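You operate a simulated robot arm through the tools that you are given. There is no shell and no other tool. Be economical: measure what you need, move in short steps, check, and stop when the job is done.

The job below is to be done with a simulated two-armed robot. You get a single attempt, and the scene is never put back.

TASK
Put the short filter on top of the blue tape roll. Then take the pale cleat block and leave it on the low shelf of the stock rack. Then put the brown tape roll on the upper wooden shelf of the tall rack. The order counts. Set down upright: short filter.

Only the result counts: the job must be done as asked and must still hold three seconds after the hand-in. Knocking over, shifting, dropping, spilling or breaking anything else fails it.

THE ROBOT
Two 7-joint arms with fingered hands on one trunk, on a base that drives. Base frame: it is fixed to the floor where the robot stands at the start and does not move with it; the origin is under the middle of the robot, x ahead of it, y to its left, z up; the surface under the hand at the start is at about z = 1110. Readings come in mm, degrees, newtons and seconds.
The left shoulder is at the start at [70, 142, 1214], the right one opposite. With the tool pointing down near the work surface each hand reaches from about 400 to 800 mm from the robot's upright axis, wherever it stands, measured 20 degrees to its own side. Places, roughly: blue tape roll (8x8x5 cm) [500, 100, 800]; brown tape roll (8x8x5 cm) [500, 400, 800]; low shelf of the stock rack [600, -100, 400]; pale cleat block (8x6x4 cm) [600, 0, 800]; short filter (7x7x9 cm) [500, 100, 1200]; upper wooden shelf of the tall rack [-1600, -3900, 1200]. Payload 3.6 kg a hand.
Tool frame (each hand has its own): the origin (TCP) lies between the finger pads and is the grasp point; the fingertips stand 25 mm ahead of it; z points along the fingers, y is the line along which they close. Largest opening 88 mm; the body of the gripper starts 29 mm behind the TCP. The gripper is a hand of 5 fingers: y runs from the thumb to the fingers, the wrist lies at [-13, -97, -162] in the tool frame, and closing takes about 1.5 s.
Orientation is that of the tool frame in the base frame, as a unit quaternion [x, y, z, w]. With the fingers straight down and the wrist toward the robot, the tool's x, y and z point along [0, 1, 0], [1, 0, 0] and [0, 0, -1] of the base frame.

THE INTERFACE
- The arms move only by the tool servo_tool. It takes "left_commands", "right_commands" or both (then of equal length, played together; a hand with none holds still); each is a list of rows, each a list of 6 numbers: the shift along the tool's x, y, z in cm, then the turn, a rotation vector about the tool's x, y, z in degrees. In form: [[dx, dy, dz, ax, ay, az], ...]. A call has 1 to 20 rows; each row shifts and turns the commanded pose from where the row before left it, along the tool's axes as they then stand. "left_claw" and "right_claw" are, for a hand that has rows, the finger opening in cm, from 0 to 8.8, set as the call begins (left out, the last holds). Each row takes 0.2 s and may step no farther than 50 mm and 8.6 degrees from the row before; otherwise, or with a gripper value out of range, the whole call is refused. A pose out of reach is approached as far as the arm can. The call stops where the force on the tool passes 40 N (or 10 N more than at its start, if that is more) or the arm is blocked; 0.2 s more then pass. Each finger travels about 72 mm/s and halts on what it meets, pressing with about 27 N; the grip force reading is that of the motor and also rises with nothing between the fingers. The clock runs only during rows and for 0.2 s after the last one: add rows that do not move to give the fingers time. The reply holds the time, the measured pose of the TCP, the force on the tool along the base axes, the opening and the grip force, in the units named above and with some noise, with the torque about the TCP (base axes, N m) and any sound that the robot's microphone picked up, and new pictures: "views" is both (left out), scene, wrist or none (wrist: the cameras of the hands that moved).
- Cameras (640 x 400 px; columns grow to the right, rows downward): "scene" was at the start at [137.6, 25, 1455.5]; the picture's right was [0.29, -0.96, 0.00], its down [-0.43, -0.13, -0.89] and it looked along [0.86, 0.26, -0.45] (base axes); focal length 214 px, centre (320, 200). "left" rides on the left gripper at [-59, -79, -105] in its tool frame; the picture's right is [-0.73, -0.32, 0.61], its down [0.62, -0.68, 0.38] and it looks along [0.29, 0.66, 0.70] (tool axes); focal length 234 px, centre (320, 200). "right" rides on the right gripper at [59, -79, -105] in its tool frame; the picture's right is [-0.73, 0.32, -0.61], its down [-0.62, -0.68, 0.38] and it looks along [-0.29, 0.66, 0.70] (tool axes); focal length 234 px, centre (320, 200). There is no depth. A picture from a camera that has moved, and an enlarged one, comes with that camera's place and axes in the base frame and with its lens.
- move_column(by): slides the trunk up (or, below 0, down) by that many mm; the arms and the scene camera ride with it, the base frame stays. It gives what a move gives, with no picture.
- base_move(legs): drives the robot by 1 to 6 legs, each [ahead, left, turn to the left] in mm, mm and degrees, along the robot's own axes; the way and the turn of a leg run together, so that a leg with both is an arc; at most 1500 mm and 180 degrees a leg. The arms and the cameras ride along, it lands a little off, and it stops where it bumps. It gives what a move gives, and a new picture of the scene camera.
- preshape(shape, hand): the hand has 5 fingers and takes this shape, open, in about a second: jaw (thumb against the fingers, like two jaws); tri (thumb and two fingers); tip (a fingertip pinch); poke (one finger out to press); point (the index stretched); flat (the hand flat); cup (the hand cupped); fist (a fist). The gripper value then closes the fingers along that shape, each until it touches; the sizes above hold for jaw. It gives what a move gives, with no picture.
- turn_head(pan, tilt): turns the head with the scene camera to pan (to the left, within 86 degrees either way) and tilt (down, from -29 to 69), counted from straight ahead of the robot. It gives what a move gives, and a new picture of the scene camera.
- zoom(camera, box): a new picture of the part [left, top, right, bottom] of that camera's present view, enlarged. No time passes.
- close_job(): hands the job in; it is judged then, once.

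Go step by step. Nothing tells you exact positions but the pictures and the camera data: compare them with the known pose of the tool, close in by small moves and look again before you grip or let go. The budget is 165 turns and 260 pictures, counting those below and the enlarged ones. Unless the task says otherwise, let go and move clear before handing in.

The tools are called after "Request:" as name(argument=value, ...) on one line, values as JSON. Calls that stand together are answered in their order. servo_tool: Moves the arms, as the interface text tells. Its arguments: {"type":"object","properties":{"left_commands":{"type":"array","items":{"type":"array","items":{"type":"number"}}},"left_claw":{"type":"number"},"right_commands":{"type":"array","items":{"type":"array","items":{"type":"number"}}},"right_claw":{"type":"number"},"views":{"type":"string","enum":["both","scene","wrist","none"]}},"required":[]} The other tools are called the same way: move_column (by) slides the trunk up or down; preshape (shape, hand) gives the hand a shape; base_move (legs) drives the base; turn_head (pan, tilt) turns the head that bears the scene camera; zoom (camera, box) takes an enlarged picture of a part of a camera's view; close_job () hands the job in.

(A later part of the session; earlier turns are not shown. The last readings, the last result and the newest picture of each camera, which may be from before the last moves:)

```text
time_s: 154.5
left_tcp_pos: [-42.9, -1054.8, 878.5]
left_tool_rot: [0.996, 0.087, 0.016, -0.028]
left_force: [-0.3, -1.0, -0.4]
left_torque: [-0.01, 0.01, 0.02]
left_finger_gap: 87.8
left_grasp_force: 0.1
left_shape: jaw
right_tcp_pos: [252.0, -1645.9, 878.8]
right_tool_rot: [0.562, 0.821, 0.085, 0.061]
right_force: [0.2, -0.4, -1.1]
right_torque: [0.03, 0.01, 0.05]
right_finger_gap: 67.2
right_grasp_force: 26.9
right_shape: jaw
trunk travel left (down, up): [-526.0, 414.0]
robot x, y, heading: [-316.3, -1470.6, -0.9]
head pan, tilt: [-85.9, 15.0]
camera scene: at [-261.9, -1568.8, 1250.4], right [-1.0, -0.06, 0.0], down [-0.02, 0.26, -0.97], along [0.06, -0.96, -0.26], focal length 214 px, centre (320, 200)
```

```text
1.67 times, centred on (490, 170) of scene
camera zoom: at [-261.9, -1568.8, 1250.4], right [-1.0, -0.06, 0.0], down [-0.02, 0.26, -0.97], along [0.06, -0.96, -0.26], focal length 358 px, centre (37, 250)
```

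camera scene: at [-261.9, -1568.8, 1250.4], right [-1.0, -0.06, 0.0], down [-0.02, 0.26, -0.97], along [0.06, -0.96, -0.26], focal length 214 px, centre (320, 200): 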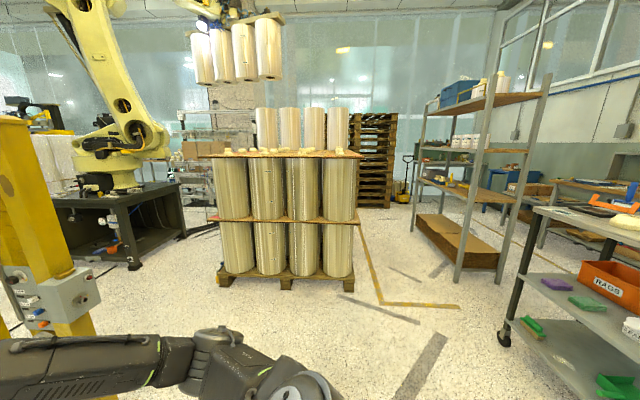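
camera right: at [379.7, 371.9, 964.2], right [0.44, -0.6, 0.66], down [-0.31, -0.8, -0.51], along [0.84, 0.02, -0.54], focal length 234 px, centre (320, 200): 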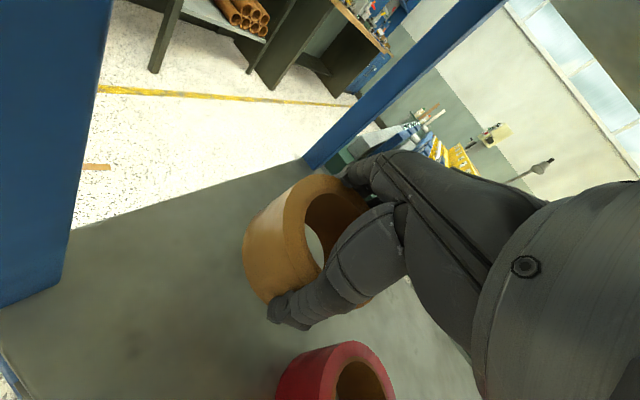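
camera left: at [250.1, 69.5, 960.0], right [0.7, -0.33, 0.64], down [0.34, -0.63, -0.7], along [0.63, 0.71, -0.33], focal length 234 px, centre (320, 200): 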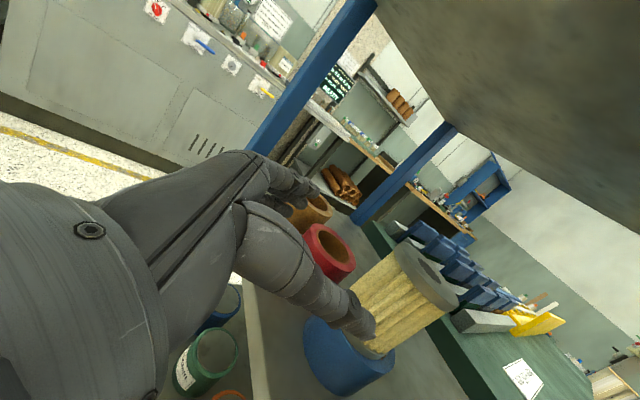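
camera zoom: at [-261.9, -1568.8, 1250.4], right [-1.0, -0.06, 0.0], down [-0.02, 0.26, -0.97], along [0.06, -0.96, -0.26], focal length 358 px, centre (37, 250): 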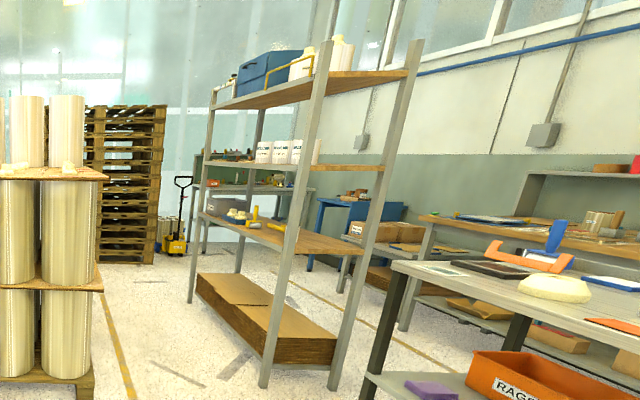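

The tall rack has its long open side toward +x (x≈-1441, y −3375…−4590), with the shelf at about z 1191 carrying jars. I raise the trunk, turn to face it (−x), and look.

Request:
move_column(by=380)

Request:
base_move(legs=[[0, -150, 0], [0, 0, -90], [0, 0, -90]])

Request:
turn_head(pan=45, tilt=25)

```text
time_s: 158.2
left_tcp_pos: [-42.5, -1055.6, 1258.3]
left_tool_rot: [0.996, 0.087, 0.015, -0.027]
left_force: [-0.3, -0.5, 0.1]
left_torque: [-0.01, -0.01, 0.0]
left_finger_gap: 88.1
left_grasp_force: 0.0
left_shape: jaw
right_tcp_pos: [253.0, -1644.6, 1258.6]
right_tool_rot: [0.561, 0.821, 0.085, 0.061]
right_force: [-0.6, 0.1, -0.9]
right_torque: [-0.01, -0.04, 0.03]
right_finger_gap: 67.4
right_grasp_force: 26.5
right_shape: jaw
trunk travel left (down, up): [-906.0, 34.0]
robot x, y, heading: [-315.6, -1477.1, -0.9]
head pan, tilt: [-85.9, 15.0]
```

```text
time_s: 167.2
left_tcp_pos: [-583.2, -2048.8, 1258.7]
left_tool_rot: [-0.101, 0.994, -0.028, -0.015]
left_force: [0.5, -0.5, -0.2]
left_torque: [0.0, -0.02, 0.02]
left_finger_gap: 87.9
left_grasp_force: 0.1
left_shape: jaw
right_tcp_pos: [-893.4, -1468.5, 1258.0]
right_tool_rot: [0.829, -0.55, -0.06, 0.086]
right_force: [0.0, -0.8, -0.6]
right_torque: [0.03, -0.02, 0.0]
right_finger_gap: 66.9
right_grasp_force: 27.1
right_shape: jaw
trunk travel left (down, up): [-906.0, 34.0]
robot x, y, heading: [-319.9, -1622.4, -179.2]
head pan, tilt: [-85.9, 15.0]
camera scene: at [-378.1, -1533.0, 1630.4], right [1.0, 0.09, 0.0], down [0.02, -0.26, -0.97], along [-0.08, 0.96, -0.26], focal length 214 px, centre (320, 200)
```

scene: 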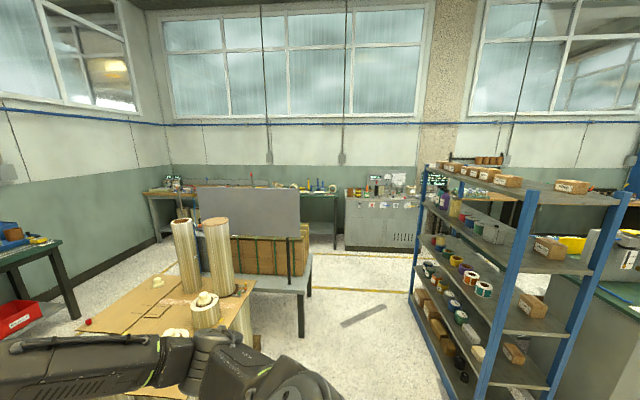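

```text
time_s: 169.3
left_tcp_pos: [-583.1, -2048.3, 1257.7]
left_tool_rot: [-0.101, 0.994, -0.028, -0.015]
left_force: [0.6, -0.5, 0.4]
left_torque: [0.03, 0.0, 0.0]
left_finger_gap: 87.8
left_grasp_force: 0.1
left_shape: jaw
right_tcp_pos: [-894.6, -1467.5, 1257.4]
right_tool_rot: [0.828, -0.551, -0.058, 0.086]
right_force: [0.3, -0.7, -1.6]
right_torque: [0.01, -0.01, -0.01]
right_finger_gap: 66.7
right_grasp_force: 26.7
right_shape: jaw
trunk travel left (down, up): [-906.0, 34.0]
robot x, y, heading: [-320.1, -1622.1, -179.2]
head pan, tilt: [45.0, 25.0]
camera scene: at [-434.3, -1691.8, 1614.1], right [-0.72, 0.7, 0.0], down [0.29, 0.3, -0.91], along [-0.63, -0.65, -0.42], focal length 214 px, centre (320, 200)
```

scene: 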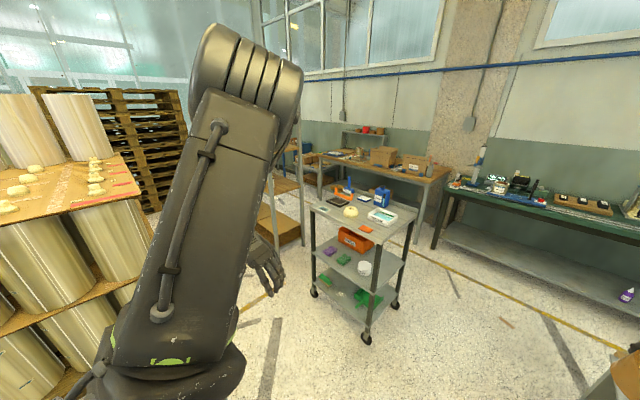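

Path seems clear. I go forward 280 mm, strafe left 1250 mm, then look at the rack front.

Request:
base_move(legs=[[280, 0, 0], [0, 1250, 0], [180, 0, 0]])

Request:
turn_head(pan=20, tilt=20)

```text
time_s: 178.4
left_tcp_pos: [-1028.4, -3327.4, 1258.7]
left_tool_rot: [-0.098, 0.995, -0.029, -0.017]
left_force: [-0.8, 0.2, -0.5]
left_torque: [0.01, 0.03, -0.05]
left_finger_gap: 88.0
left_grasp_force: 0.1
left_shape: jaw
right_tcp_pos: [-1337.0, -2743.7, 1261.5]
right_tool_rot: [0.827, -0.553, -0.061, 0.087]
right_force: [0.6, 0.8, -0.6]
right_torque: [0.01, 0.04, 0.01]
right_finger_gap: 66.9
right_grasp_force: 27.1
right_shape: jaw
trunk travel left (down, up): [-906.0, 34.0]
robot x, y, heading: [-768.7, -2902.8, -179.4]
head pan, tilt: [45.0, 25.0]
camera scene: at [-877.3, -2971.3, 1614.6], right [-0.71, 0.7, 0.0], down [0.29, 0.3, -0.91], along [-0.64, -0.65, -0.42], focal length 214 px, centre (320, 200)
```

scene: 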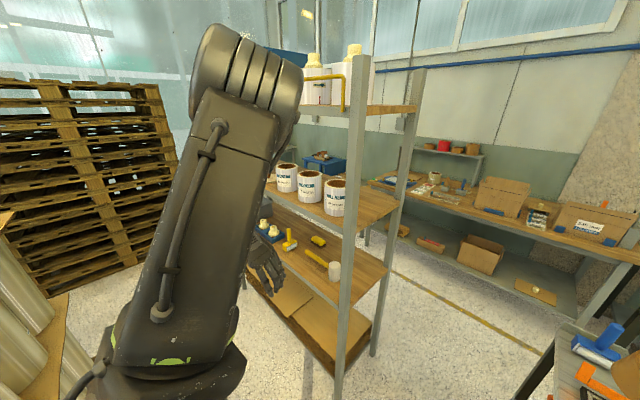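

```text
time_s: 179.3
left_tcp_pos: [-1034.4, -3328.3, 1258.7]
left_tool_rot: [-0.098, 0.995, -0.028, -0.014]
left_force: [-0.8, 0.8, -0.3]
left_torque: [0.04, -0.02, 0.0]
left_finger_gap: 88.0
left_grasp_force: 0.1
left_shape: jaw
right_tcp_pos: [-1342.2, -2745.8, 1257.4]
right_tool_rot: [0.827, -0.553, -0.059, 0.085]
right_force: [0.0, -0.2, -1.3]
right_torque: [-0.02, -0.03, 0.01]
right_finger_gap: 66.9
right_grasp_force: 27.4
right_shape: jaw
trunk travel left (down, up): [-906.0, 34.0]
robot x, y, heading: [-765.9, -2900.5, -179.5]
head pan, tilt: [20.0, 20.0]
camera scene: at [-906.4, -2938.4, 1622.1], right [-0.35, 0.94, 0.0], down [0.32, 0.12, -0.94], along [-0.88, -0.33, -0.34], focal length 214 px, centre (320, 200)
```

scene: 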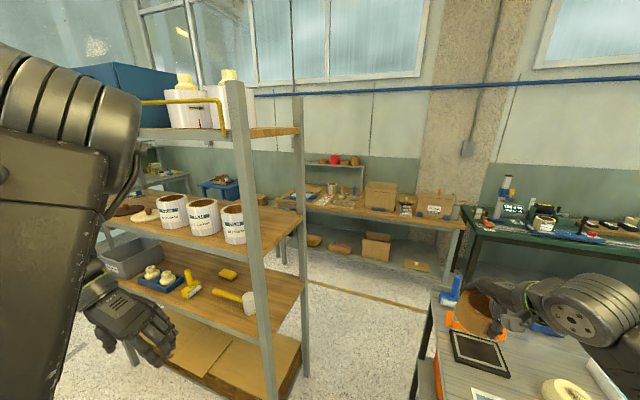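

Request:
zoom(camera="scene", box=[90, 70, 330, 290])

```text
1.82 times, centred on (210, 180) of scene
camera zoom: at [-906.4, -2938.4, 1622.1], right [-0.35, 0.94, 0.0], down [0.32, 0.12, -0.94], along [-0.88, -0.33, -0.34], focal length 390 px, centre (520, 236)
```

zoom: 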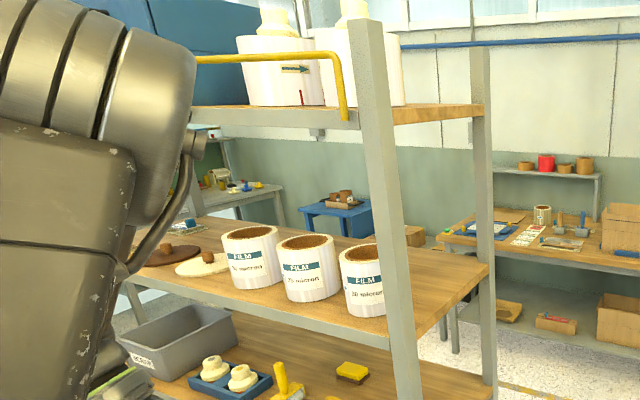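

The near part of that shelf is taken by film rolls and discs; I need to see the far part. I draw the hand in a little and strafe left in front of the rack.

Request:
servo_tool(right_commands=[[1.37, -3.33, -0.7, 0, 0, 0], [1.37, -3.33, -0.7, 0, 0, 0], [0, 0, 0, 0, 0, 0]], views="none")

Request:
base_move(legs=[[0, 600, 0]])

Request:
turn_head(pan=5, tilt=30)

```text
time_s: 180.1
left_tcp_pos: [-1035.5, -3327.7, 1258.7]
left_tool_rot: [-0.098, 0.995, -0.028, -0.014]
left_force: [0.5, -0.2, 0.7]
left_torque: [0.0, 0.0, 0.02]
left_finger_gap: 87.8
left_grasp_force: 0.0
left_shape: jaw
right_tcp_pos: [-1268.3, -2743.7, 1258.7]
right_tool_rot: [0.827, -0.553, -0.059, 0.085]
right_force: [-0.9, -0.2, -1.1]
right_torque: [0.01, -0.02, -0.01]
right_finger_gap: 67.0
right_grasp_force: 26.3
right_shape: jaw
trunk travel left (down, up): [-906.0, 34.0]
robot x, y, heading: [-766.2, -2903.7, -179.2]
head pan, tilt: [20.0, 20.0]
```

```text
time_s: 183.4
left_tcp_pos: [-1028.4, -3920.2, 1257.8]
left_tool_rot: [-0.096, 0.995, -0.029, -0.015]
left_force: [-0.9, 0.7, -0.2]
left_torque: [-0.01, -0.02, 0.0]
left_finger_gap: 88.1
left_grasp_force: 0.1
left_shape: jaw
right_tcp_pos: [-1262.7, -3335.5, 1258.5]
right_tool_rot: [0.826, -0.554, -0.059, 0.086]
right_force: [0.1, -0.2, -1.0]
right_torque: [-0.02, -0.02, 0.01]
right_finger_gap: 66.8
right_grasp_force: 27.2
right_shape: jaw
trunk travel left (down, up): [-906.0, 34.0]
robot x, y, heading: [-761.5, -3500.1, -179.5]
head pan, tilt: [20.0, 20.0]
camera scene: at [-899.8, -3530.9, 1622.3], right [-0.35, 0.94, 0.0], down [0.32, 0.12, -0.94], along [-0.88, -0.33, -0.34], focal length 214 px, centre (320, 200)
```

scene: 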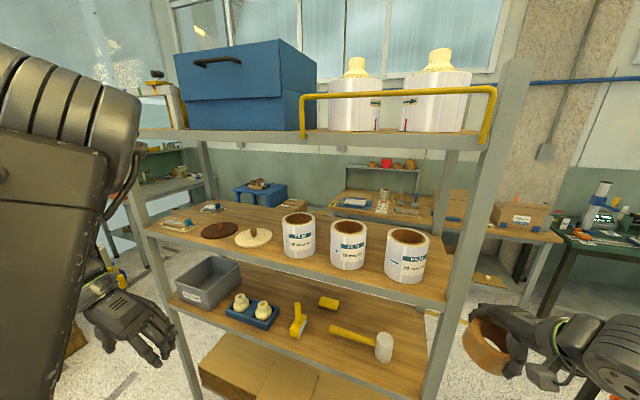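

```text
time_s: 184.2
left_tcp_pos: [-1029.2, -3921.8, 1259.1]
left_tool_rot: [-0.098, 0.995, -0.027, -0.016]
left_force: [-0.7, -0.6, 0.6]
left_torque: [-0.02, -0.01, -0.02]
left_finger_gap: 88.2
left_grasp_force: 0.0
left_shape: jaw
right_tcp_pos: [-1262.2, -3337.2, 1258.5]
right_tool_rot: [0.827, -0.553, -0.059, 0.086]
right_force: [-0.4, 0.7, -0.6]
right_torque: [-0.01, 0.0, 0.0]
right_finger_gap: 66.8
right_grasp_force: 27.6
right_shape: jaw
trunk travel left (down, up): [-906.0, 34.0]
robot x, y, heading: [-765.4, -3494.3, -179.6]
head pan, tilt: [5.0, 30.0]
camera scene: at [-902.5, -3509.2, 1606.2], right [-0.1, 1.0, 0.0], down [0.5, 0.05, -0.87], along [-0.86, -0.08, -0.5], focal length 214 px, centre (320, 200)
```

scene: 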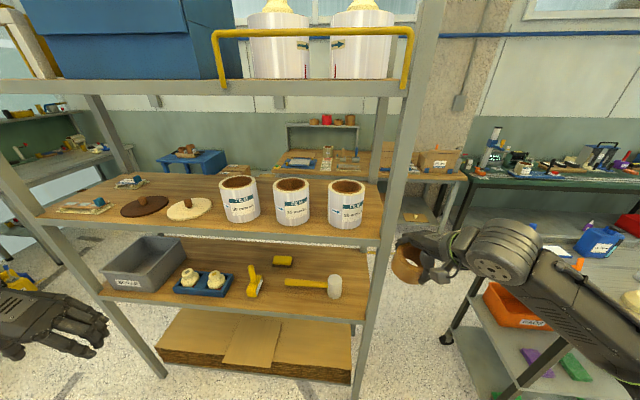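

Request:
zoom(camera="scene", box=[20, 140, 420, 260])

Request:
zoom(camera="scene", box=[30, 150, 230, 250])

```text
1.60 times, centred on (220, 200) of scene
camera zoom: at [-902.5, -3509.2, 1606.2], right [-0.1, 1.0, 0.0], down [0.5, 0.05, -0.87], along [-0.86, -0.08, -0.5], focal length 343 px, centre (480, 200)
```

zoom: 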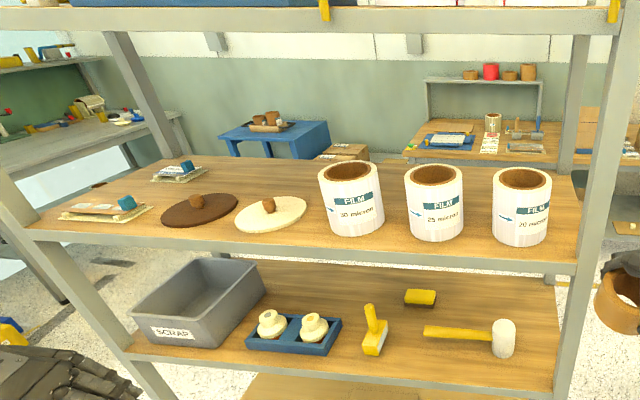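

```text
3.20 times, centred on (130, 200) of scene
camera zoom: at [-902.5, -3509.2, 1606.2], right [-0.1, 1.0, 0.0], down [0.5, 0.05, -0.87], along [-0.86, -0.08, -0.5], focal length 686 px, centre (928, 200)
```

zoom: 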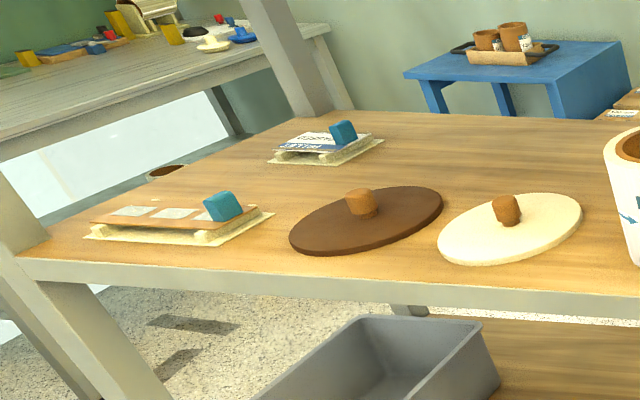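

Free space is behind the two flat discs, near [-1660, -4230]. I raise fully, strafe left to face it, and look again.

Request:
move_column(by=34)

Request:
base_move(legs=[[0, 860, 0]])

Request:
turn_head(pan=-8, tilt=32)

```text
time_s: 185.0
left_tcp_pos: [-1028.1, -3923.5, 1292.5]
left_tool_rot: [-0.097, 0.995, -0.028, -0.015]
left_force: [-0.2, -0.4, 0.4]
left_torque: [-0.01, -0.02, 0.0]
left_finger_gap: 87.8
left_grasp_force: 0.0
left_shape: jaw
right_tcp_pos: [-1263.0, -3338.2, 1293.7]
right_tool_rot: [0.826, -0.554, -0.06, 0.086]
right_force: [0.5, 0.2, -1.9]
right_torque: [0.01, -0.03, -0.01]
right_finger_gap: 67.1
right_grasp_force: 27.3
right_shape: jaw
trunk travel left (down, up): [-940.0, 0.0]
robot x, y, heading: [-762.9, -3500.0, -179.5]
head pan, tilt: [5.0, 30.0]
```

```text
time_s: 189.5
left_tcp_pos: [-1012.9, -4780.3, 1293.2]
left_tool_rot: [-0.102, 0.994, -0.03, -0.015]
left_force: [0.4, 0.4, -0.3]
left_torque: [0.02, 0.0, 0.0]
left_finger_gap: 87.9
left_grasp_force: 0.0
left_shape: jaw
right_tcp_pos: [-1253.5, -4198.7, 1291.6]
right_tool_rot: [0.829, -0.549, -0.058, 0.087]
right_force: [0.0, -0.1, -0.4]
right_torque: [0.0, -0.02, -0.02]
right_finger_gap: 67.0
right_grasp_force: 26.6
right_shape: jaw
trunk travel left (down, up): [-940.0, 0.0]
robot x, y, heading: [-753.9, -4355.7, -179.1]
head pan, tilt: [5.0, 30.0]
camera scene: at [-891.1, -4365.5, 1640.2], right [-0.11, 0.99, 0.0], down [0.5, 0.05, -0.87], along [-0.86, -0.09, -0.5], focal length 214 px, centre (320, 200)
```

scene: 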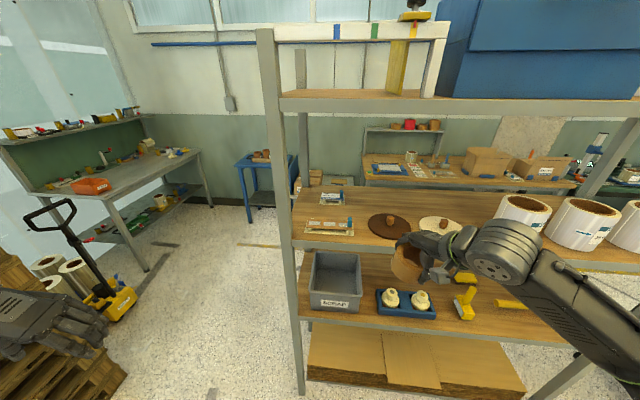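

```text
time_s: 190.3
left_tcp_pos: [-1011.5, -4780.4, 1292.2]
left_tool_rot: [-0.102, 0.994, -0.028, -0.014]
left_force: [0.6, 0.4, 0.4]
left_torque: [-0.02, 0.01, 0.03]
left_finger_gap: 88.2
left_grasp_force: 0.1
left_shape: jaw
right_tcp_pos: [-1252.7, -4199.2, 1291.9]
right_tool_rot: [0.829, -0.549, -0.059, 0.086]
right_force: [0.7, 0.6, -0.6]
right_torque: [0.0, -0.03, 0.0]
right_finger_gap: 66.9
right_grasp_force: 27.2
right_shape: jaw
trunk travel left (down, up): [-940.0, 0.0]
robot x, y, heading: [-747.1, -4355.3, -179.2]
head pan, tilt: [-8.0, 32.0]
camera scene: at [-890.1, -4346.7, 1637.0], right [0.12, 0.99, 0.0], down [0.53, -0.06, -0.85], along [-0.84, 0.1, -0.53], focal length 214 px, centre (320, 200)
```

scene: 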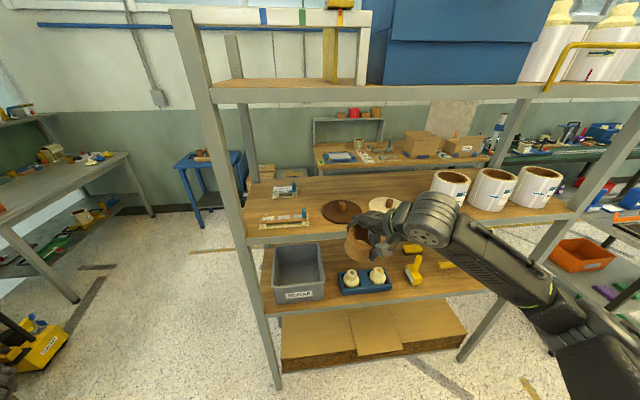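

Target spot about [-1660, -4180], behind the brown disc. I raise the hand 20 mm and drive ahead 150 mm.

Request:
servo_tool(right_commands=[[0, 0.4, -1.96, 0, 0, 0], [0, 0, 0, 0, 0, 0]], views="none")

Request:
base_move(legs=[[150, 0, 0]])

```text
time_s: 190.9
left_tcp_pos: [-1013.5, -4780.1, 1292.2]
left_tool_rot: [-0.102, 0.994, -0.029, -0.015]
left_force: [1.0, 0.2, 0.6]
left_torque: [0.0, -0.02, -0.01]
left_finger_gap: 88.1
left_grasp_force: 0.1
left_shape: jaw
right_tcp_pos: [-1254.0, -4198.1, 1311.1]
right_tool_rot: [0.829, -0.549, -0.059, 0.086]
right_force: [-0.8, -0.1, -1.3]
right_torque: [0.0, 0.01, -0.02]
right_finger_gap: 66.9
right_grasp_force: 27.2
right_shape: jaw
trunk travel left (down, up): [-940.0, 0.0]
robot x, y, heading: [-751.8, -4355.2, -179.2]
head pan, tilt: [-8.0, 32.0]
```

```text
time_s: 192.2
left_tcp_pos: [-1159.1, -4783.4, 1293.0]
left_tool_rot: [-0.102, 0.994, -0.028, -0.015]
left_force: [-0.6, 0.5, -0.7]
left_torque: [-0.02, 0.02, -0.01]
left_finger_gap: 88.0
left_grasp_force: 0.0
left_shape: jaw
right_tcp_pos: [-1399.1, -4200.8, 1312.6]
right_tool_rot: [0.829, -0.55, -0.06, 0.086]
right_force: [0.7, 0.8, -1.0]
right_torque: [-0.02, 0.01, 0.01]
right_finger_gap: 66.8
right_grasp_force: 27.4
right_shape: jaw
trunk travel left (down, up): [-940.0, 0.0]
robot x, y, heading: [-900.4, -4358.1, -179.0]
head pan, tilt: [-8.0, 32.0]
camera scene: at [-1035.3, -4349.1, 1637.4], right [0.12, 0.99, 0.0], down [0.52, -0.06, -0.85], along [-0.84, 0.1, -0.53], focal length 214 px, centre (320, 200)
```

scene: 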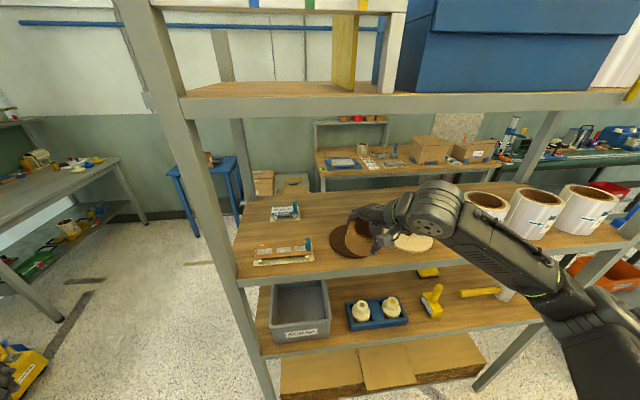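

Request:
servo_tool(right_commands=[[-1.93, 3.75, 0.8, 0, 0, 0], [-1.93, 3.75, 0.8, 0, 0, 0], [-1.93, 3.75, 0.8, 0, 0, 0], [0, 0, 0, 0, 0, 0]])

```text
time_s: 193.2
left_tcp_pos: [-1163.9, -4784.2, 1293.0]
left_tool_rot: [-0.101, 0.994, -0.029, -0.014]
left_force: [-0.4, -0.1, 0.1]
left_torque: [0.02, 0.0, -0.02]
left_finger_gap: 87.8
left_grasp_force: 0.0
left_shape: jaw
right_tcp_pos: [-1530.1, -4192.4, 1311.8]
right_tool_rot: [0.829, -0.549, -0.059, 0.086]
right_force: [0.0, 0.9, -0.5]
right_torque: [0.0, 0.0, -0.03]
right_finger_gap: 66.9
right_grasp_force: 26.6
right_shape: jaw
trunk travel left (down, up): [-940.0, 0.0]
robot x, y, heading: [-903.2, -4358.5, -179.2]
head pan, tilt: [-8.0, 32.0]
camera scene: at [-1039.8, -4349.1, 1637.0], right [0.12, 0.99, 0.0], down [0.53, -0.06, -0.85], along [-0.84, 0.1, -0.53], focal length 214 px, centre (320, 200)
camera right: at [-1416.3, -4207.6, 1396.8], right [-0.46, 0.59, 0.66], down [0.3, 0.8, -0.51], along [-0.84, -0.04, -0.54], focal length 234 px, centre (320, 200)
```

scene: 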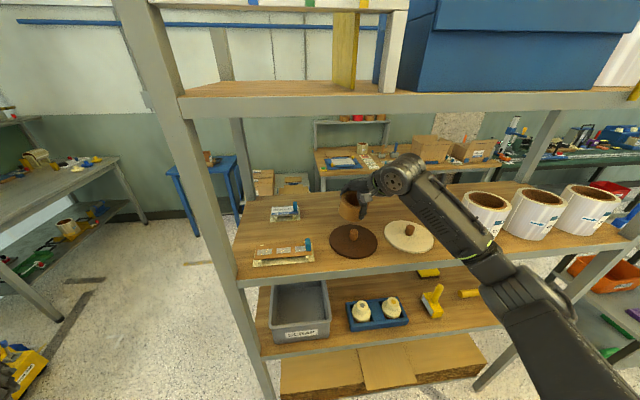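
right: 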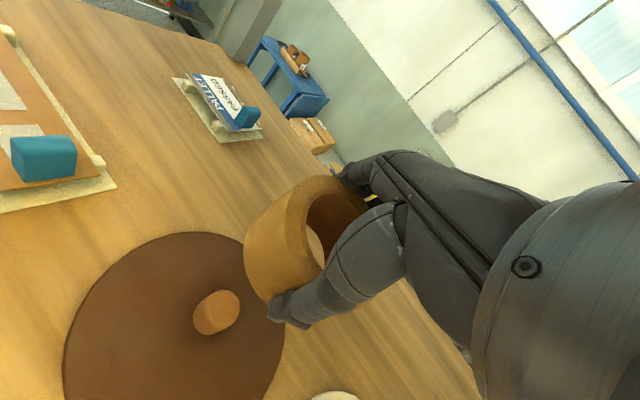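

Request:
servo_tool(right_commands=[[-1.93, 3.75, 0.8, 0, 0, 0], [-1.93, 3.75, 0.8, 0, 0, 0], [-1.93, 3.75, 0.8, 0, 0, 0], [0, 0, 0, 0, 0, 0]])

```text
time_s: 194.2
left_tcp_pos: [-1162.7, -4784.1, 1293.3]
left_tool_rot: [-0.102, 0.994, -0.028, -0.015]
left_force: [1.1, -0.3, 0.0]
left_torque: [0.0, 0.01, 0.0]
left_finger_gap: 88.3
left_grasp_force: 0.0
left_shape: jaw
right_tcp_pos: [-1658.0, -4185.0, 1310.3]
right_tool_rot: [0.829, -0.549, -0.06, 0.086]
right_force: [0.1, 0.6, -1.0]
right_torque: [0.01, 0.0, 0.02]
right_finger_gap: 66.7
right_grasp_force: 26.6
right_shape: jaw
trunk travel left (down, up): [-940.0, 0.0]
robot x, y, heading: [-905.8, -4354.5, -178.8]
head pan, tilt: [-8.0, 32.0]
camera scene: at [-1038.9, -4349.1, 1637.1], right [0.12, 0.99, 0.0], down [0.53, -0.06, -0.85], along [-0.84, 0.1, -0.53], focal length 214 px, centre (320, 200)
camera right: at [-1544.4, -4199.4, 1396.0], right [-0.46, 0.59, 0.66], down [0.3, 0.81, -0.51], along [-0.84, -0.04, -0.54], focal length 234 px, centre (320, 200)
```

scene: 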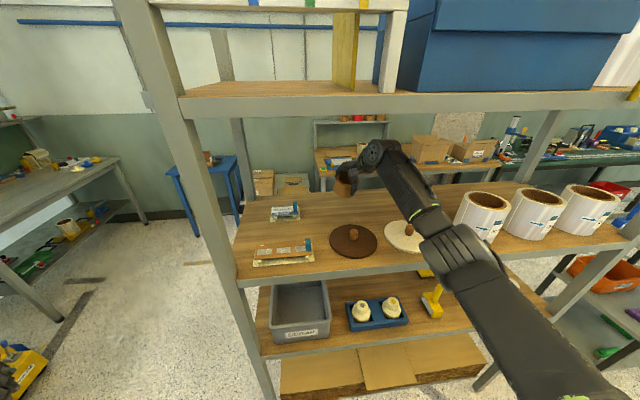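
right: 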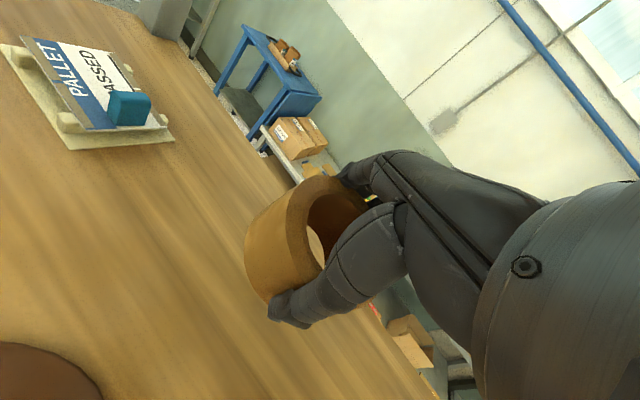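

The arm is near full reach; I drive 55 mm nearer and draw the hand back by the same, keeping the spot.

Request:
base_move(legs=[[55, 0, 0]])

Request:
servo_tool(right_commands=[[1.0, -2.5, -0.5, 0, 0, 0], [1.0, -2.5, -0.5, 0, 0, 0], [0, -0.6, 2.9, 0, 0, 0], [0, -0.2, 2.0, 6, 0, 0], [0, -0.1, 1.5, 6, 0, 0], [0, 0, 0, 0, 0, 0]])

Request:
zoom(camera="scene", box=[270, 120, 470, 280])

```text
time_s: 195.2
left_tcp_pos: [-1206.4, -4784.5, 1294.4]
left_tool_rot: [-0.102, 0.994, -0.027, -0.019]
left_force: [0.1, 0.1, 0.2]
left_torque: [0.0, 0.03, 0.04]
left_finger_gap: 88.1
left_grasp_force: 0.1
left_shape: jaw
right_tcp_pos: [-1701.9, -4184.1, 1318.7]
right_tool_rot: [0.829, -0.549, -0.063, 0.089]
right_force: [-0.2, 0.0, -0.6]
right_torque: [-0.02, 0.05, -0.02]
right_finger_gap: 67.1
right_grasp_force: 26.8
right_shape: jaw
trunk travel left (down, up): [-940.0, 0.0]
robot x, y, heading: [-953.6, -4359.2, -179.0]
head pan, tilt: [-8.0, 32.0]
camera scene: at [-1080.2, -4349.8, 1638.3], right [0.12, 0.99, 0.0], down [0.52, -0.06, -0.85], along [-0.85, 0.1, -0.52], focal length 214 px, centre (320, 200)
```

scene: 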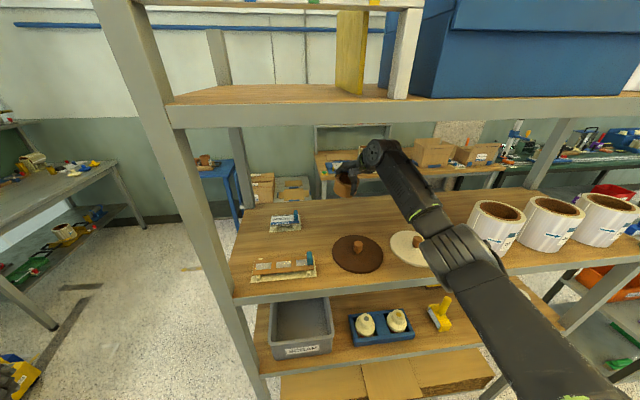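

```text
time_s: 196.6
left_tcp_pos: [-1215.3, -4783.8, 1292.6]
left_tool_rot: [-0.101, 0.994, -0.028, -0.014]
left_force: [0.3, 0.1, 0.2]
left_torque: [0.01, 0.02, 0.0]
left_finger_gap: 88.1
left_grasp_force: 0.0
left_shape: jaw
right_tcp_pos: [-1661.2, -4184.2, 1247.1]
right_tool_rot: [0.833, -0.553, -0.001, -0.001]
right_force: [-0.9, -0.3, -1.2]
right_torque: [0.01, 0.02, -0.02]
right_finger_gap: 66.9
right_grasp_force: 26.8
right_shape: jaw
trunk travel left (down, up): [-940.0, 0.0]
robot x, y, heading: [-952.2, -4355.3, -179.4]
head pan, tilt: [-8.0, 32.0]
camera scene: at [-1092.3, -4349.9, 1637.2], right [0.12, 0.99, 0.0], down [0.53, -0.06, -0.85], along [-0.84, 0.1, -0.53], focal length 214 px, centre (320, 200)
camera right: at [-1564.9, -4207.4, 1349.5], right [-0.58, 0.54, 0.61], down [0.38, 0.84, -0.38], along [-0.72, 0.01, -0.69], focal length 234 px, centre (320, 200)
```

scene: 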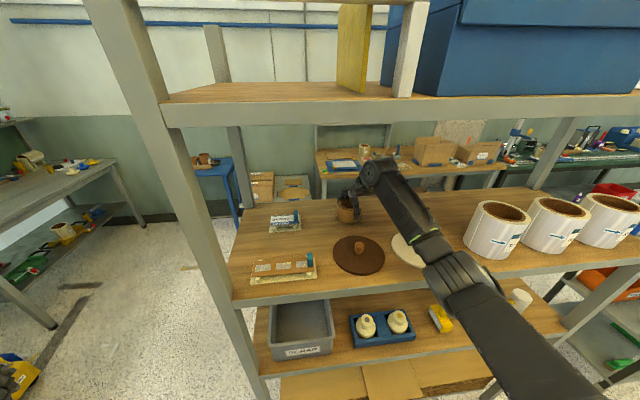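
right: 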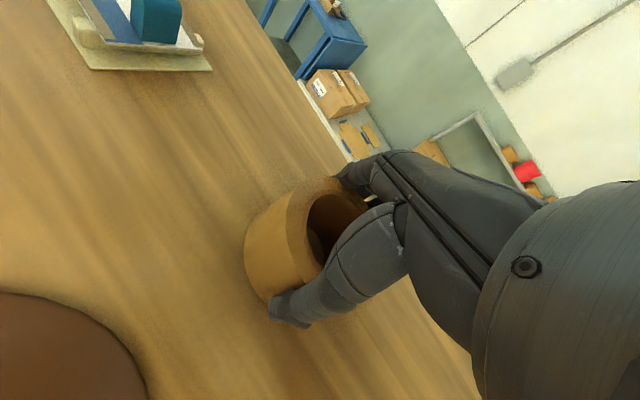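

```text
2.50 times, centred on (370, 200) of scene
camera zoom: at [-1092.3, -4349.9, 1637.2], right [0.12, 0.99, 0.0], down [0.53, -0.06, -0.85], along [-0.84, 0.1, -0.53], focal length 536 px, centre (195, 200)
```

zoom: 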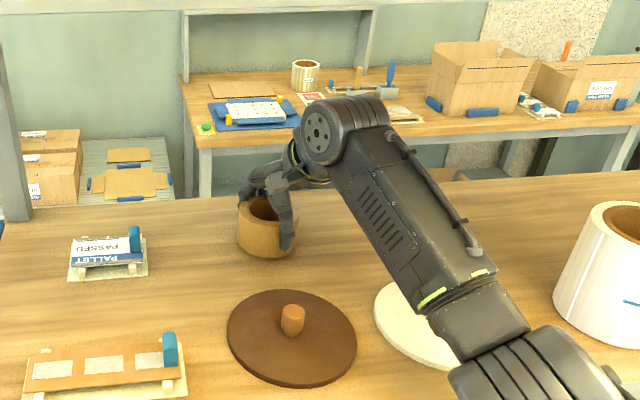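

Roll is upright over free wood. I lower in small steps until contact.

Request:
servo_tool(right_commands=[[0, 0, 0.5, 0, 0, 0], [0, 0, 0.5, 0, 0, 0], [0, 0, 0, 0, 0, 0]], views="none")

Request:
servo_tool(right_commands=[[0, 0, 0.4, 0, 0, 0], [0, 0, 0, 0, 0, 0]], views="none")

Request:
servo_tool(right_commands=[[0, 0, 0.4, 0, 0, 0], [0, 0, 0, 0, 0, 0]], views="none")

Request:
zoom(camera="scene", box=[320, 160, 400, 220])

```text
time_s: 197.4
left_tcp_pos: [-1214.8, -4785.9, 1293.0]
left_tool_rot: [-0.102, 0.994, -0.027, -0.016]
left_force: [-0.8, 0.2, -0.8]
left_torque: [0.0, 0.03, 0.0]
left_finger_gap: 88.1
left_grasp_force: 0.0
left_shape: jaw
right_tcp_pos: [-1659.7, -4185.6, 1238.1]
right_tool_rot: [0.833, -0.553, -0.002, 0.001]
right_force: [-2.5, 0.3, 14.7]
right_torque: [-0.02, 0.7, 0.02]
right_finger_gap: 66.8
right_grasp_force: 26.8
right_shape: jaw
trunk travel left (down, up): [-940.0, 0.0]
robot x, y, heading: [-954.2, -4358.4, -178.9]
head pan, tilt: [-8.0, 32.0]
```

```text
time_s: 198.0
left_tcp_pos: [-1212.3, -4785.7, 1292.6]
left_tool_rot: [-0.102, 0.994, -0.027, -0.016]
left_force: [-0.2, 1.3, 0.7]
left_torque: [-0.01, -0.04, 0.01]
left_finger_gap: 87.8
left_grasp_force: 0.1
left_shape: jaw
right_tcp_pos: [-1657.6, -4185.4, 1237.1]
right_tool_rot: [0.833, -0.553, -0.005, 0.002]
right_force: [-10.6, 2.2, 39.1]
right_torque: [0.06, 0.56, -0.09]
right_finger_gap: 66.5
right_grasp_force: 26.9
right_shape: jaw
trunk travel left (down, up): [-940.0, 0.0]
robot x, y, heading: [-954.8, -4361.9, -179.0]
head pan, tilt: [-8.0, 32.0]
```

```text
time_s: 198.4
left_tcp_pos: [-1212.4, -4785.1, 1294.3]
left_tool_rot: [-0.102, 0.994, -0.028, -0.016]
left_force: [0.2, 0.8, -0.7]
left_torque: [-0.02, 0.0, 0.02]
left_finger_gap: 88.0
left_grasp_force: 0.0
left_shape: jaw
right_tcp_pos: [-1658.7, -4184.2, 1237.1]
right_tool_rot: [0.834, -0.552, -0.008, 0.006]
right_force: [3.6, -1.4, 21.9]
right_torque: [0.17, 0.0, 0.04]
right_finger_gap: 66.2
right_grasp_force: 26.8
right_shape: jaw
trunk travel left (down, up): [-940.0, 0.0]
robot x, y, heading: [-957.7, -4360.6, -179.0]
head pan, tilt: [-8.0, 32.0]
stopped in row 2 (right hand): the force on the tool passed its limit at 52 N (the readings are from after the stop); the commanded pose is now the measured one
```

```text
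6.67 times, centred on (360, 190) of scene
camera zoom: at [-1087.8, -4350.5, 1637.2], right [0.12, 0.99, 0.0], down [0.52, -0.06, -0.85], along [-0.84, 0.1, -0.53], focal length 1430 px, centre (53, 267)
```

zoom: 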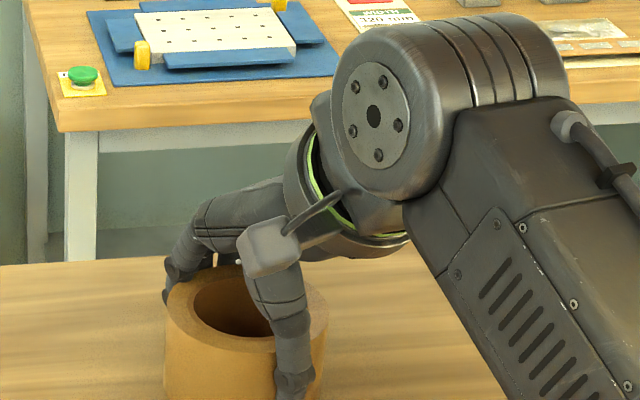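

Firm contact: the roll stands on the shelf. I ease up 2 mm and open.

Request:
servo_tool(right_commands=[[0, 0, -0.15, 0, 0, 0], [0, 0, 0, 0, 0, 0]], views="none")

Request:
servo_tool(right_commands=[[0, 0, 0, 0, 0, 0], [0, 0, 0, 0, 0, 0], [0, 0, 0, 0, 0, 0], [0, 0, 0, 0, 0, 0], [0, 0, 0, 0, 0, 0]], right_claw=8.8, views="wrist")

Request:
zoom(camera="scene", box=[320, 160, 420, 235])

```text
time_s: 199.0
left_tcp_pos: [-1212.1, -4785.4, 1293.6]
left_tool_rot: [-0.102, 0.994, -0.028, -0.016]
left_force: [-0.9, 0.1, -0.5]
left_torque: [-0.03, 0.01, -0.02]
left_finger_gap: 87.9
left_grasp_force: 0.1
left_shape: jaw
right_tcp_pos: [-1658.7, -4185.8, 1237.7]
right_tool_rot: [0.833, -0.553, -0.008, 0.005]
right_force: [-1.0, 1.0, 24.8]
right_torque: [0.07, 0.26, 0.03]
right_finger_gap: 66.3
right_grasp_force: 27.0
right_shape: jaw
trunk travel left (down, up): [-940.0, 0.0]
robot x, y, heading: [-954.0, -4361.2, -179.2]
head pan, tilt: [-8.0, 32.0]
```

```text
time_s: 200.2
left_tcp_pos: [-1213.9, -4785.9, 1293.4]
left_tool_rot: [-0.102, 0.994, -0.027, -0.016]
left_force: [-0.4, 0.0, 0.5]
left_torque: [-0.01, -0.01, -0.03]
left_finger_gap: 87.9
left_grasp_force: 0.0
left_shape: jaw
right_tcp_pos: [-1659.9, -4186.7, 1236.3]
right_tool_rot: [0.833, -0.553, -0.006, 0.004]
right_force: [2.0, -2.9, 15.5]
right_torque: [-0.06, 0.1, 0.04]
right_finger_gap: 87.9
right_grasp_force: 0.0
right_shape: jaw
trunk travel left (down, up): [-940.0, 0.0]
robot x, y, heading: [-955.2, -4361.4, -179.0]
head pan, tilt: [-8.0, 32.0]
camera right: at [-1562.4, -4209.6, 1338.5], right [-0.57, 0.54, 0.62], down [0.38, 0.84, -0.39], along [-0.73, 0.01, -0.69], focal length 234 px, centre (320, 200)
```

right: 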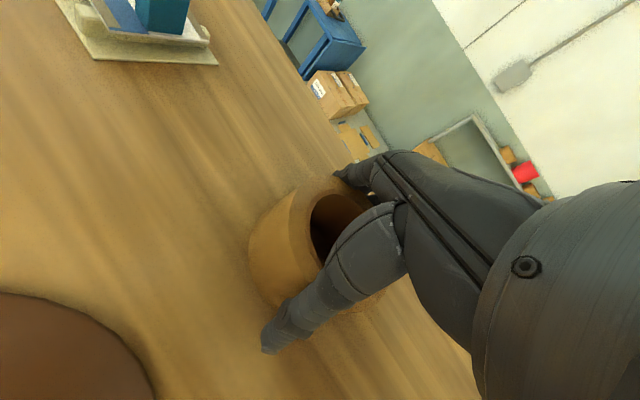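

```text
5.33 times, centred on (370, 198) of scene
camera zoom: at [-1089.4, -4352.3, 1637.5], right [0.12, 0.99, 0.0], down [0.52, -0.06, -0.85], along [-0.84, 0.1, -0.53], focal length 1144 px, centre (53, 213)
```

zoom: 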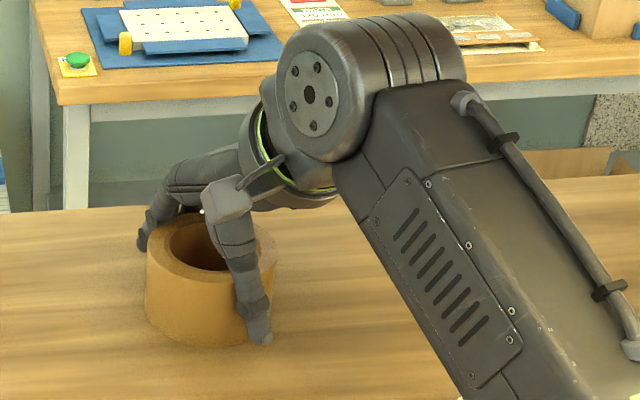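

Open; the roll stands flat. I lift straight up.

Request:
servo_tool(right_commands=[[0, 0, -0.6, 0, 0, 0], [0, 0, -1.0, 0, 0, 0], [0, 0, -1.5, 0, 0, 0], [0, 0, -1.5, 0, 0, 0], [0, 0, -1.5, 0, 0, 0], [0, 0, 0, 0, 0, 0]], views="wrist")

Request:
zoom(camera="scene", box=[310, 140, 430, 230])

```text
time_s: 201.6
left_tcp_pos: [-1216.8, -4783.8, 1293.0]
left_tool_rot: [-0.102, 0.994, -0.028, -0.014]
left_force: [-0.1, -0.5, -0.1]
left_torque: [-0.01, 0.01, 0.0]
left_finger_gap: 88.2
left_grasp_force: 0.1
left_shape: jaw
right_tcp_pos: [-1662.6, -4184.6, 1294.4]
right_tool_rot: [0.833, -0.553, -0.005, 0.003]
right_force: [-0.2, -1.2, -0.2]
right_torque: [-0.01, -0.02, 0.0]
right_finger_gap: 87.6
right_grasp_force: 0.1
right_shape: jaw
trunk travel left (down, up): [-940.0, 0.0]
robot x, y, heading: [-951.3, -4359.6, -178.9]
head pan, tilt: [-8.0, 32.0]
camera right: at [-1565.1, -4208.2, 1397.5], right [-0.57, 0.54, 0.61], down [0.38, 0.84, -0.39], along [-0.73, 0.01, -0.69], focal length 234 px, centre (320, 200)
```

right: 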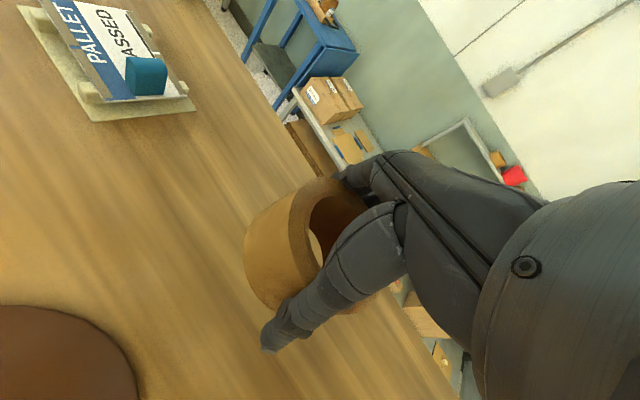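

```text
4.44 times, centred on (370, 185) of scene
camera zoom: at [-1093.8, -4350.5, 1637.1], right [0.12, 0.99, 0.0], down [0.53, -0.06, -0.85], along [-0.84, 0.1, -0.53], focal length 953 px, centre (98, 267)
```

zoom: 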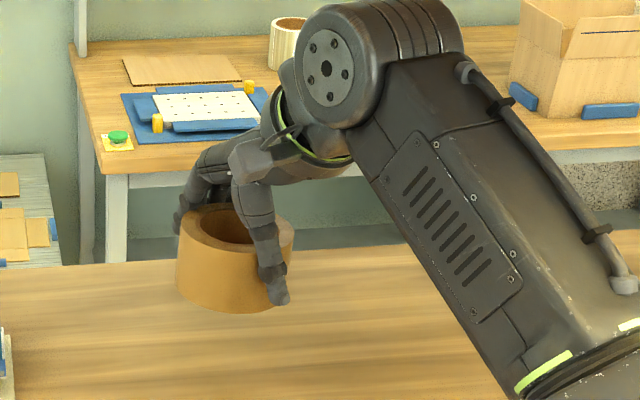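

The roll stuck between thumb and fingers and rose with the hand. I set it back down gently, and will release it by changing the hand shape.

Request:
servo_tool(right_commands=[[0, 0, 1.5, 0, 0, 0], [0, 0, 1.5, 0, 0, 0], [0, 0, 1.5, 0, 0, 0], [0, 0, 0.6, 0, 0, 0], [0, 0, 0, 0, 0, 0]], views="none")

Request:
servo_tool(right_commands=[[0, 0, 0.25, 0, 0, 0], [0, 0, 0, 0, 0, 0]], views="none")

Request:
zoom(camera="right", box=[200, 150, 420, 380])

```text
time_s: 202.8
left_tcp_pos: [-1217.6, -4784.3, 1292.6]
left_tool_rot: [-0.103, 0.994, -0.028, -0.015]
left_force: [-0.2, -0.1, -0.1]
left_torque: [-0.04, -0.01, 0.0]
left_finger_gap: 88.0
left_grasp_force: 0.1
left_shape: jaw
right_tcp_pos: [-1664.3, -4185.0, 1243.8]
right_tool_rot: [0.833, -0.553, -0.004, 0.002]
right_force: [0.5, 0.6, -0.6]
right_torque: [0.01, -0.01, -0.01]
right_finger_gap: 87.9
right_grasp_force: 0.0
right_shape: jaw
trunk travel left (down, up): [-940.0, 0.0]
robot x, y, heading: [-953.0, -4358.8, -178.9]
head pan, tilt: [-8.0, 32.0]
```

```text
time_s: 203.4
left_tcp_pos: [-1216.8, -4783.9, 1293.3]
left_tool_rot: [-0.102, 0.994, -0.029, -0.015]
left_force: [0.1, 0.3, -0.6]
left_torque: [0.01, 0.0, -0.01]
left_finger_gap: 88.1
left_grasp_force: 0.0
left_shape: jaw
right_tcp_pos: [-1662.1, -4184.8, 1241.7]
right_tool_rot: [0.833, -0.553, -0.005, 0.003]
right_force: [0.7, -0.6, -0.2]
right_torque: [-0.01, -0.01, -0.04]
right_finger_gap: 87.8
right_grasp_force: 0.0
right_shape: jaw
trunk travel left (down, up): [-940.0, 0.0]
robot x, y, heading: [-955.6, -4360.1, -179.0]
head pan, tilt: [-8.0, 32.0]
```

```text
1.74 times, centred on (310, 265) of right
camera zoom: at [-1566.5, -4207.8, 1344.1], right [-0.57, 0.54, 0.61], down [0.38, 0.84, -0.39], along [-0.73, 0.01, -0.69], focal length 407 px, centre (337, 87)
```

zoom: 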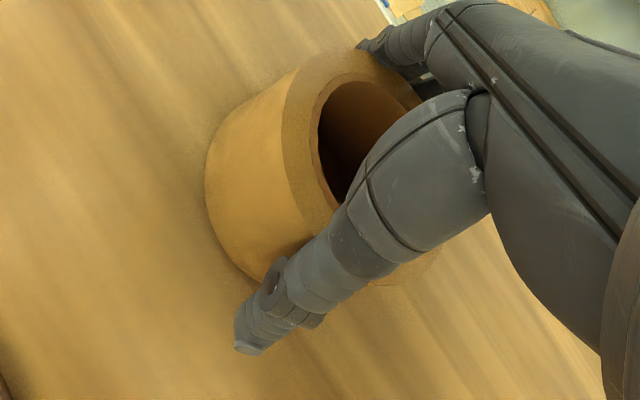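

Request:
servo_tool(right_commands=[[0, 0, 0.2, 0, 0, 0], [0, 0, 0, 0, 0, 0]], views="none")

Request:
servo_tool(right_commands=[[0, 0, 0.15, 0, 0, 0], [0, 0, 0, 0, 0, 0]], views="none")

```text
time_s: 204.0
left_tcp_pos: [-1215.7, -4783.9, 1292.9]
left_tool_rot: [-0.102, 0.994, -0.027, -0.016]
left_force: [-1.0, 0.3, 0.0]
left_torque: [0.0, 0.03, -0.01]
left_finger_gap: 88.0
left_grasp_force: 0.0
left_shape: jaw
right_tcp_pos: [-1662.7, -4185.9, 1240.0]
right_tool_rot: [0.833, -0.553, -0.005, 0.003]
right_force: [1.2, -1.1, 5.5]
right_torque: [-0.04, 0.07, 0.0]
right_finger_gap: 87.7
right_grasp_force: 0.0
right_shape: jaw
trunk travel left (down, up): [-940.0, 0.0]
robot x, y, heading: [-954.4, -4356.4, -178.9]
head pan, tilt: [-8.0, 32.0]
```

```text
time_s: 204.6
left_tcp_pos: [-1214.7, -4785.9, 1293.1]
left_tool_rot: [-0.102, 0.994, -0.027, -0.016]
left_force: [-0.7, -0.7, -0.2]
left_torque: [0.01, -0.01, -0.01]
left_finger_gap: 88.1
left_grasp_force: 0.0
left_shape: jaw
right_tcp_pos: [-1660.6, -4186.4, 1239.5]
right_tool_rot: [0.833, -0.553, -0.006, 0.003]
right_force: [1.4, -1.9, 10.3]
right_torque: [-0.08, 0.08, 0.03]
right_finger_gap: 88.1
right_grasp_force: 0.1
right_shape: jaw
trunk travel left (down, up): [-940.0, 0.0]
robot x, y, heading: [-955.8, -4359.1, -178.9]
head pan, tilt: [-8.0, 32.0]
```

On the shelf again. I relieve the pressure slightly and change the right hand to the flat shape.

Request:
servo_tool(right_commands=[[0, 0, -0.15, 0, 0, 0], [0, 0, 0, 0, 0, 0]], views="none")

Request:
preshape(shape="flat", hand="right")

Request:
zoom(camera="right", box=[0, 0, 640, 400])

Request:
zoom(camera="scene", box=[310, 140, 430, 230])

```text
time_s: 205.2
left_tcp_pos: [-1215.1, -4785.5, 1291.6]
left_tool_rot: [-0.102, 0.994, -0.028, -0.015]
left_force: [0.0, 0.4, 0.1]
left_torque: [0.0, -0.01, 0.0]
left_finger_gap: 87.8
left_grasp_force: 0.0
left_shape: jaw
right_tcp_pos: [-1661.3, -4184.7, 1240.1]
right_tool_rot: [0.833, -0.553, -0.006, 0.004]
right_force: [0.9, -1.0, 6.9]
right_torque: [-0.05, 0.12, 0.05]
right_finger_gap: 87.9
right_grasp_force: 0.0
right_shape: jaw
trunk travel left (down, up): [-940.0, 0.0]
robot x, y, heading: [-955.7, -4358.5, -179.0]
head pan, tilt: [-8.0, 32.0]
```

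```text
time_s: 206.1
left_tcp_pos: [-1216.7, -4783.7, 1292.4]
left_tool_rot: [-0.102, 0.994, -0.028, -0.015]
left_force: [-0.3, 0.4, 0.7]
left_torque: [0.02, -0.02, 0.03]
left_finger_gap: 88.1
left_grasp_force: 0.0
left_shape: jaw
right_tcp_pos: [-1663.2, -4184.7, 1238.8]
right_tool_rot: [0.834, -0.552, -0.005, 0.003]
right_force: [0.5, -2.7, 3.8]
right_torque: [-0.13, 0.26, 0.09]
right_finger_gap: 0.1
right_grasp_force: 0.1
right_shape: flat
trunk travel left (down, up): [-940.0, 0.0]
robot x, y, heading: [-953.9, -4361.8, -179.1]
head pan, tilt: [-8.0, 32.0]
```

```text
1.00 times, centred on (320, 200) of right (not enlarged: the box is as wide or as high as the picture)
camera zoom: at [-1565.8, -4208.2, 1342.6], right [-0.57, 0.54, 0.61], down [0.38, 0.84, -0.39], along [-0.73, 0.01, -0.69], focal length 234 px, centre (320, 200)
```

zoom: 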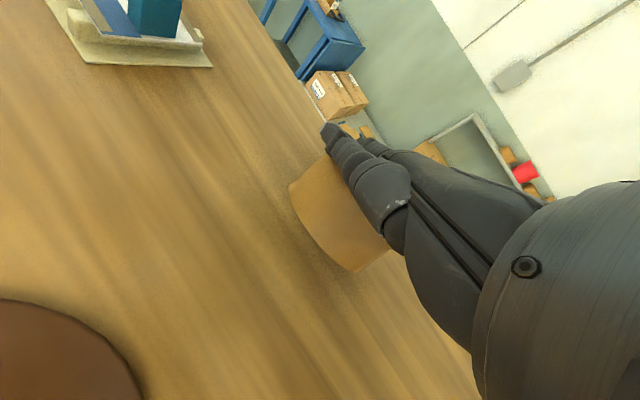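

```text
4.44 times, centred on (370, 185) of scene
camera zoom: at [-1093.3, -4350.7, 1637.1], right [0.12, 0.99, 0.0], down [0.53, -0.06, -0.85], along [-0.84, 0.1, -0.53], focal length 953 px, centre (98, 267)
```

zoom: 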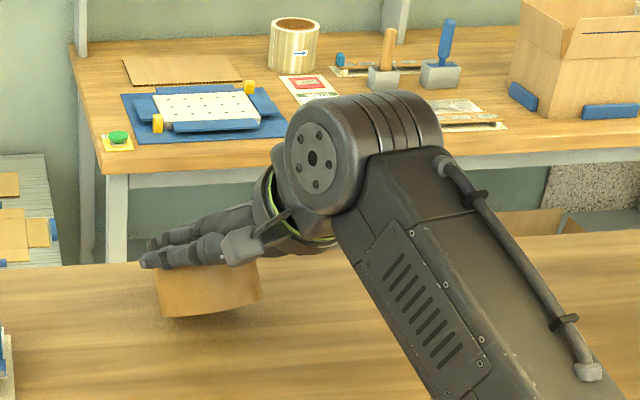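

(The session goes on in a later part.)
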